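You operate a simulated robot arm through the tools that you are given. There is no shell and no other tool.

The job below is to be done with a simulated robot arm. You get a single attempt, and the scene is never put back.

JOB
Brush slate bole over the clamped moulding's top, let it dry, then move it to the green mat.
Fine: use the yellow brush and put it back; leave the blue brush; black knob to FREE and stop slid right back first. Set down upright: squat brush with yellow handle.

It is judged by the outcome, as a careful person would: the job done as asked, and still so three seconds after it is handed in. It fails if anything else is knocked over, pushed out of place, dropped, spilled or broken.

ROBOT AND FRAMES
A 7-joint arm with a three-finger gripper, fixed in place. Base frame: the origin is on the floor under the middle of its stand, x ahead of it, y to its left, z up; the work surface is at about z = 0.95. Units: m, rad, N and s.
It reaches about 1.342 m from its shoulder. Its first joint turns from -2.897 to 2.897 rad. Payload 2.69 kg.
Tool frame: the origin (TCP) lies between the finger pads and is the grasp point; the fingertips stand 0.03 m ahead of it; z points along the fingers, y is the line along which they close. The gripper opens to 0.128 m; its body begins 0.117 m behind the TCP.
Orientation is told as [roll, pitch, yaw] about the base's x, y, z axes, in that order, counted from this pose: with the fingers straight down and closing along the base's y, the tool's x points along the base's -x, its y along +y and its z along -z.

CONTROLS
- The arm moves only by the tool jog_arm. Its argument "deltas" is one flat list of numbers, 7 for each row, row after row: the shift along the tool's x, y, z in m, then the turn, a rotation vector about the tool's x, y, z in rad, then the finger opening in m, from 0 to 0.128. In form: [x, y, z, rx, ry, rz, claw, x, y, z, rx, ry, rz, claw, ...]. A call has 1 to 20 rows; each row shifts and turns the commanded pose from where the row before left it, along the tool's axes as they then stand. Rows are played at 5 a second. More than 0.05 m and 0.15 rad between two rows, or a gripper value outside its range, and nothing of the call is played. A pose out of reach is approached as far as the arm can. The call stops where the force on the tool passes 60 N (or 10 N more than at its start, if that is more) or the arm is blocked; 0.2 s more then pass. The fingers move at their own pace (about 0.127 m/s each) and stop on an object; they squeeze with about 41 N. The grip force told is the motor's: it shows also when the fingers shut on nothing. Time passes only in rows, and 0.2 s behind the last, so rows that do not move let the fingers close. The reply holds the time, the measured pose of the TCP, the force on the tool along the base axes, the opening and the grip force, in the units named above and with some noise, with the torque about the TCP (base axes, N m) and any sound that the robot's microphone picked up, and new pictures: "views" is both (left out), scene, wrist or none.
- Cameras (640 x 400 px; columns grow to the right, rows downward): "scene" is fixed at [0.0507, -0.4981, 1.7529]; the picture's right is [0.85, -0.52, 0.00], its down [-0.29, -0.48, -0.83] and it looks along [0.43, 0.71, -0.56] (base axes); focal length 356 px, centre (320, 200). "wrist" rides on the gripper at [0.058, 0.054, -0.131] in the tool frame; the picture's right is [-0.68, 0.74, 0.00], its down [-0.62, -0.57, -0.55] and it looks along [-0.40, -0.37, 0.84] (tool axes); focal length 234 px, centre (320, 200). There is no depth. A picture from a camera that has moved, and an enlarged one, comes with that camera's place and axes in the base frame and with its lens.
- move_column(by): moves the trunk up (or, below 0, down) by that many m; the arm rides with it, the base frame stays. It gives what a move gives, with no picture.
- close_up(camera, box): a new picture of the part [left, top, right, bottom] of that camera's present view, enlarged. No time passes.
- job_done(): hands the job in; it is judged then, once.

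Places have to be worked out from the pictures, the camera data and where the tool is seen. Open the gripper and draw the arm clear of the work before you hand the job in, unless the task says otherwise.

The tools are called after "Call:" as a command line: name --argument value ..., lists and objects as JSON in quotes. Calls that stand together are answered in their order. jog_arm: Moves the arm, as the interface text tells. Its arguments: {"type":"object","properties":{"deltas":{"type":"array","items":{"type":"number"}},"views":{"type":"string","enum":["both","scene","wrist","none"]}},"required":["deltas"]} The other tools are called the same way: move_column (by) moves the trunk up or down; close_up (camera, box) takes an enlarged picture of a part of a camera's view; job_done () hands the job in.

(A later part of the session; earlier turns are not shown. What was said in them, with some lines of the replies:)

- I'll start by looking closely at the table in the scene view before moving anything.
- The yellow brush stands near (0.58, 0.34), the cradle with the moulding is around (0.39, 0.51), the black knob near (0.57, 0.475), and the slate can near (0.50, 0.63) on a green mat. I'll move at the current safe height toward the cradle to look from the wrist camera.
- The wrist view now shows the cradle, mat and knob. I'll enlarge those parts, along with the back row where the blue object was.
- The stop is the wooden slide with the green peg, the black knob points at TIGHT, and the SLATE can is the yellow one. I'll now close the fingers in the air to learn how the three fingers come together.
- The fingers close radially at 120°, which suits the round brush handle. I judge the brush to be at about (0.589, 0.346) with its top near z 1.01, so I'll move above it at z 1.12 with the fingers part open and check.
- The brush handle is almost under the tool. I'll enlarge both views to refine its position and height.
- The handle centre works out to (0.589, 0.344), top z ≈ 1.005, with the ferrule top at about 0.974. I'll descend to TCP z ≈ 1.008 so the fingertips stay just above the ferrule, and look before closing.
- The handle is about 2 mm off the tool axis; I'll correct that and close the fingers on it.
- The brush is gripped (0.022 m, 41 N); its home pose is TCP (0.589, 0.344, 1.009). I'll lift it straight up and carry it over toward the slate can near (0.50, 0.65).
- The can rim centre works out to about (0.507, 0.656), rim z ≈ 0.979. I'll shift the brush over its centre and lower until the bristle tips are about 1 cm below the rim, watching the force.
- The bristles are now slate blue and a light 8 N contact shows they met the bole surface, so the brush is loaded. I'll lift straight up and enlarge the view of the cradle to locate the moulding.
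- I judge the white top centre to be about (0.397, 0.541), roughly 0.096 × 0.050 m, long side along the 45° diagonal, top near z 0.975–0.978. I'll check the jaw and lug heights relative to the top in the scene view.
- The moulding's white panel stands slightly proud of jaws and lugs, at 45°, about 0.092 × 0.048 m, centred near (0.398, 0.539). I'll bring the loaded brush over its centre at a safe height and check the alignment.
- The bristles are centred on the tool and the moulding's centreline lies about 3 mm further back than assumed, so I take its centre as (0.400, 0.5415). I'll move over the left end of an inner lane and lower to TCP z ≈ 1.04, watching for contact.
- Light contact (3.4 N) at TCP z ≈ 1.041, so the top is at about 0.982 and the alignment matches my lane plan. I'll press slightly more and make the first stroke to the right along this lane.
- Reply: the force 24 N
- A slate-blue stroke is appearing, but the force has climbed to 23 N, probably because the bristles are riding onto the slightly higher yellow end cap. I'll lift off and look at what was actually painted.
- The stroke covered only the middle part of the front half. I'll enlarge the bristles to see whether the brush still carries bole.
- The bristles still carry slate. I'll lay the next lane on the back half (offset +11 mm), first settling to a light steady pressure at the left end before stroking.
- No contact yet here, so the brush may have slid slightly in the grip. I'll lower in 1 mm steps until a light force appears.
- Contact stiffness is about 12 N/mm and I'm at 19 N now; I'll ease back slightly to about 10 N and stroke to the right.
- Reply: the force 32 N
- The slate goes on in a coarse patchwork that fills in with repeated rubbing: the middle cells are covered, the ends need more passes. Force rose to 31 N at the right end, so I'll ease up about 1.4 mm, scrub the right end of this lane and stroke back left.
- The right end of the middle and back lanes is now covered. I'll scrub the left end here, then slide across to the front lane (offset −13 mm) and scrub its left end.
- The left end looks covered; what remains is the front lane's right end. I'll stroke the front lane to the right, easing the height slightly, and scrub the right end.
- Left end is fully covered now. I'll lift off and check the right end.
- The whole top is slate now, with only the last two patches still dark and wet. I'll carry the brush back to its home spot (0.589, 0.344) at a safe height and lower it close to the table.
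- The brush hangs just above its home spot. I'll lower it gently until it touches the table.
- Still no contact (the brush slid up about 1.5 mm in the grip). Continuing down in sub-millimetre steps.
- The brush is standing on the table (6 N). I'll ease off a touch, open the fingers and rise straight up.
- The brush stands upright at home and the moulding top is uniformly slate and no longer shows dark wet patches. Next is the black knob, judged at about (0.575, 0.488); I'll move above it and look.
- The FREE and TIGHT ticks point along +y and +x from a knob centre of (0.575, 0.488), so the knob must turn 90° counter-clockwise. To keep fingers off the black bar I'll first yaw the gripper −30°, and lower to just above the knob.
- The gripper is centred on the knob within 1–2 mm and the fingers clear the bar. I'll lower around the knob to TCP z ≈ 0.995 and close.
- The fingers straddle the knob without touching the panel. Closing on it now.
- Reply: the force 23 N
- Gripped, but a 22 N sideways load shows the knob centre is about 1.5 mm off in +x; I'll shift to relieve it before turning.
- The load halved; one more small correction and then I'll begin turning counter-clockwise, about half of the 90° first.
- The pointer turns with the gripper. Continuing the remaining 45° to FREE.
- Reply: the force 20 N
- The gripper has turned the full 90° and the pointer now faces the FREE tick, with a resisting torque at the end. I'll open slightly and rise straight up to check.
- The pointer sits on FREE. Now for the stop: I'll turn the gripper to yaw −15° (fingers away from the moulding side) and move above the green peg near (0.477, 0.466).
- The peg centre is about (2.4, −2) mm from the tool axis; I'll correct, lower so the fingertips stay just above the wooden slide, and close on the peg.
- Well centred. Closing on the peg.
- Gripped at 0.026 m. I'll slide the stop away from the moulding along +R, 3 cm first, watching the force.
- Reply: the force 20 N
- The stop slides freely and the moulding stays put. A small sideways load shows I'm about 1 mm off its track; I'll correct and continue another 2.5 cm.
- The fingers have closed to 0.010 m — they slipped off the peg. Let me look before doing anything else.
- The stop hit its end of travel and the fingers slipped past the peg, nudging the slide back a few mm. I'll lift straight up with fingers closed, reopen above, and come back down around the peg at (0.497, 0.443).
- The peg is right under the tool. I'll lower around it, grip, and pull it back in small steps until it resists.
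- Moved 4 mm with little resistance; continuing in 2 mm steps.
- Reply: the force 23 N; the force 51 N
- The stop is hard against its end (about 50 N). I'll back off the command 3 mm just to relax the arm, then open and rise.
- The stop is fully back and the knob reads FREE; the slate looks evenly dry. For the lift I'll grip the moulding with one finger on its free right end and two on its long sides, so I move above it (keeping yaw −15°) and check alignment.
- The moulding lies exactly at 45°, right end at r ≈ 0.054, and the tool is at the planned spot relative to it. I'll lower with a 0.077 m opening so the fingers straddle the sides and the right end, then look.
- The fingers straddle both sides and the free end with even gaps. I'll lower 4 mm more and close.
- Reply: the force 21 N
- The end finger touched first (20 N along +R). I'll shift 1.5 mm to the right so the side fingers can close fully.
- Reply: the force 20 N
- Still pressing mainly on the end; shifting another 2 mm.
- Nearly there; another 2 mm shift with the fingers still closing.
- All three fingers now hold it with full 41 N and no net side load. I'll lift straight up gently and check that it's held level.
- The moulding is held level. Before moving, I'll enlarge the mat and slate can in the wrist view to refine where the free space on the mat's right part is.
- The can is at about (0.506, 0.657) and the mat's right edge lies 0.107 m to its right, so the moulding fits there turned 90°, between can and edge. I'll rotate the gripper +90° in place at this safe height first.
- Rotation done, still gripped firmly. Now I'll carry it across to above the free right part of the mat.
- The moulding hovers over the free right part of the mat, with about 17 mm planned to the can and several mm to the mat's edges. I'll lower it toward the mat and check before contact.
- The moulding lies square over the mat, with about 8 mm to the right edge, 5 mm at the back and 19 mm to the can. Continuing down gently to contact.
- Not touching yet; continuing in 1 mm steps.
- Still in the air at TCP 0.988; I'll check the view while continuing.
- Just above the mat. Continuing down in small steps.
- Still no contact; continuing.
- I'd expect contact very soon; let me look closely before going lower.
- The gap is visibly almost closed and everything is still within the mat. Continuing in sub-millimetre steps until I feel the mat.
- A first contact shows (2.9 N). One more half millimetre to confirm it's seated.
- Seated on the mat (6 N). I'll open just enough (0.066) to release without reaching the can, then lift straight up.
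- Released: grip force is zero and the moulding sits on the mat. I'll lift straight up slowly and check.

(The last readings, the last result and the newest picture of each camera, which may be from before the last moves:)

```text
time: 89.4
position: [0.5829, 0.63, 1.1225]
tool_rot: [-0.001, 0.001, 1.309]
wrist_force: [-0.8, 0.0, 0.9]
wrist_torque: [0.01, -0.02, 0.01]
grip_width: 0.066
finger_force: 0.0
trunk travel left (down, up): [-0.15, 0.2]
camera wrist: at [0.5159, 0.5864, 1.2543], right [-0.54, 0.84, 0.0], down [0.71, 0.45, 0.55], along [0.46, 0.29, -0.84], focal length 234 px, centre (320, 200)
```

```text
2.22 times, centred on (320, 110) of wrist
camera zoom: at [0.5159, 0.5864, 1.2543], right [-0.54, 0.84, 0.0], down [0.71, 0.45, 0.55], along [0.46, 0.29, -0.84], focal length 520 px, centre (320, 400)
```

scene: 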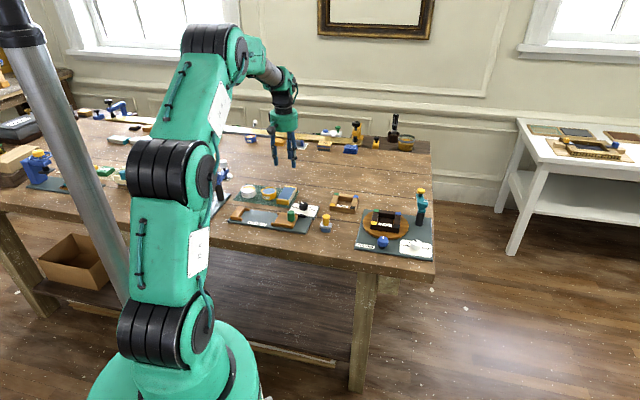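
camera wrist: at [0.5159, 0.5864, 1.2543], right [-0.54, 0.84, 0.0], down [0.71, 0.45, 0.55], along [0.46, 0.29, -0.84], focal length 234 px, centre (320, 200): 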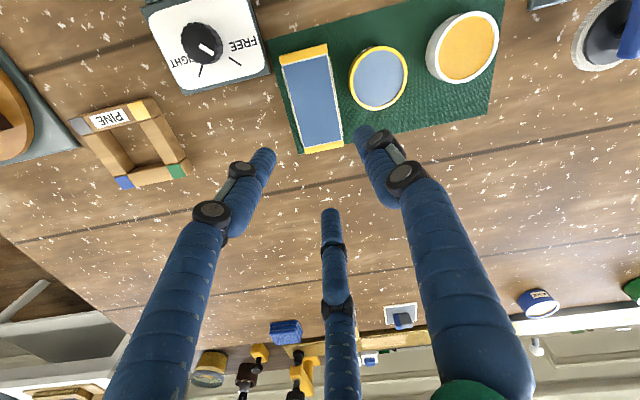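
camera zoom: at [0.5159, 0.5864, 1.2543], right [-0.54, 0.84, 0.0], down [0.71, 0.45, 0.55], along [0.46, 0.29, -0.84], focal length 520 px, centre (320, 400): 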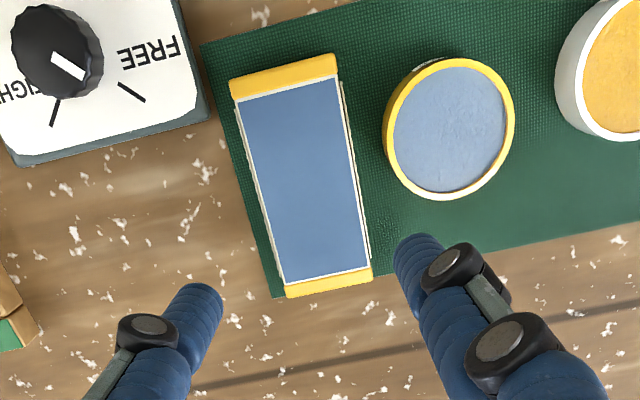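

The moulding rests fully on the mat, slate top dry, with the can untouched. I'll rise well clear and draw the arm back, then check the whole bench.

Call:
jog_arm --deltas '[0, 0, -0.05, 0, 0, 0, 0.08, 0, 0, -0.05, 0, 0, 0, 0.08, 0, 0, -0.05, 0, 0, 0, 0.08, 0.0346, 0.02, 0, 0, 0, 0, 0.08, 0.0346, 0.02, 0, 0, 0, 0, 0.08, 0.0346, 0.02, 0, 0, 0, 0, 0.08, 0.0346, 0.02, 0, 0, 0, 0, 0.08, 0, 0, 0, 0, 0, 0, 0.08, 0, 0, 0, 0, 0, 0, 0.08]' --views "both"

Call:
close_up --camera "scene" --box '[220, 175, 340, 250]'

Call:
close_up --camera "scene" --box '[160, 110, 440, 270]'

Call:
close_up --camera "scene" --box '[255, 170, 315, 215]'

```text
time: 91.4
position: [0.4752, 0.518, 1.2729]
tool_rot: [0.0, 0.002, 1.308]
wrist_force: [-0.4, -0.6, -0.5]
wrist_torque: [-0.02, 0.03, 0.02]
grip_width: 0.08
finger_force: 0.0
trunk travel left (down, up): [-0.15, 0.2]
camera wrist: at [0.408, 0.4747, 1.4036], right [-0.54, 0.84, 0.0], down [0.71, 0.45, 0.55], along [0.46, 0.29, -0.84], focal length 234 px, centre (320, 200)
```

scene: 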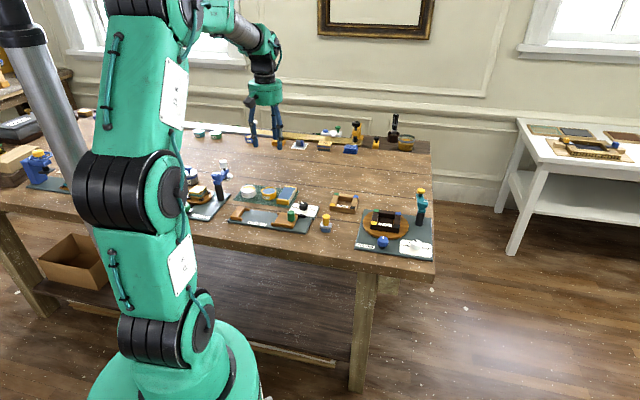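
wrist: 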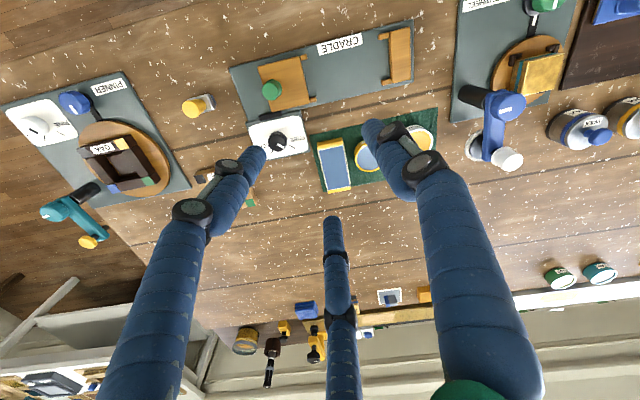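

```text
5.33 times, centred on (280, 212) of scene
camera zoom: at [0.0507, -0.4981, 1.7529], right [0.85, -0.52, 0.0], down [-0.29, -0.48, -0.83], along [0.43, 0.71, -0.56], focal length 1899 px, centre (533, 133)
```

zoom: 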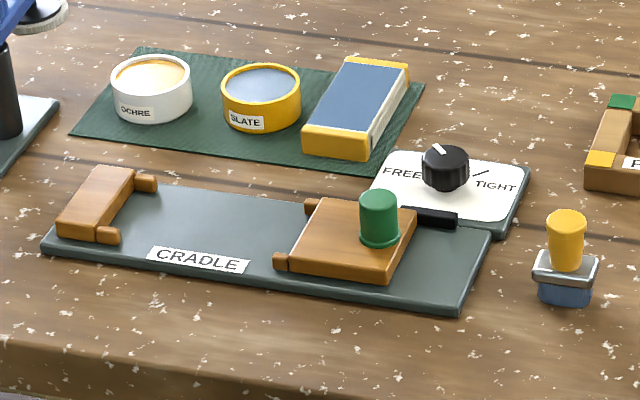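

```text
2.29 times, centred on (300, 190) of scene
camera zoom: at [0.0507, -0.4981, 1.7529], right [0.85, -0.52, 0.0], down [-0.29, -0.48, -0.83], along [0.43, 0.71, -0.56], focal length 814 px, centre (366, 223)
```

zoom: 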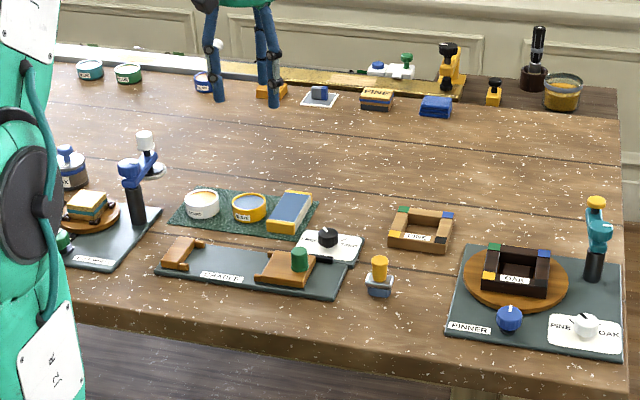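

```text
8.89 times, centred on (285, 192) of scene
camera zoom: at [0.0507, -0.4981, 1.7529], right [0.85, -0.52, 0.0], down [-0.29, -0.48, -0.83], along [0.43, 0.71, -0.56], focal length 3164 px, centre (631, 267)
```

zoom: 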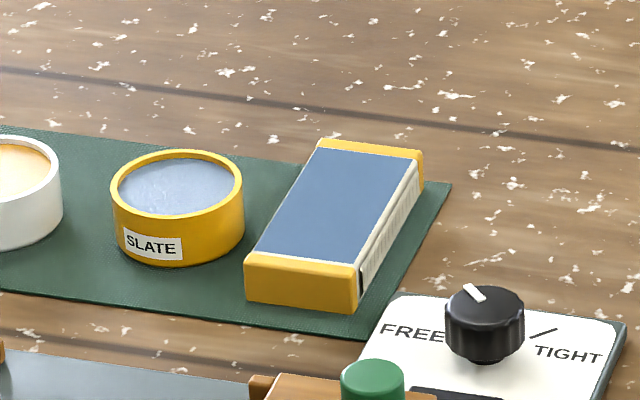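

Everything checks out:
- The moulding lies fully on the green mat with an even, dry slate top.
- The yellow brush stands upright in its old place.
- The knob is on FREE and the stop is right back.
- The cans and the other items are where they were.

The gripper is open and clear of the work, so I'm handing in the job.

Call:
job_done

```text
The job is handed in.
```

The job is done and handed in. The result of the check hasn't come back.

- **Bole:** The moulding's top is brushed all over with slate. The wet patches had dried to an even colour before I moved it.
- **Yellow brush:** It's back in its place, standing upright. I never touched the blue brush.
- **Cradle:** The black knob was turned to FREE, then the stop was slid back until it would go no further. The fingers slipped off the green peg on the first try and the stop moved back a few millimetres. I gripped it again and pulled it to the end.
- **Moulding:** It sits on the right part of the green mat, turned a quarter turn so it fits beside the slate can. It's about 6 mm in from the mat's back edge, the closest side.

In the last pictures nothing else had been knocked over or moved. The gripper is open and the arm is clear of the bench.
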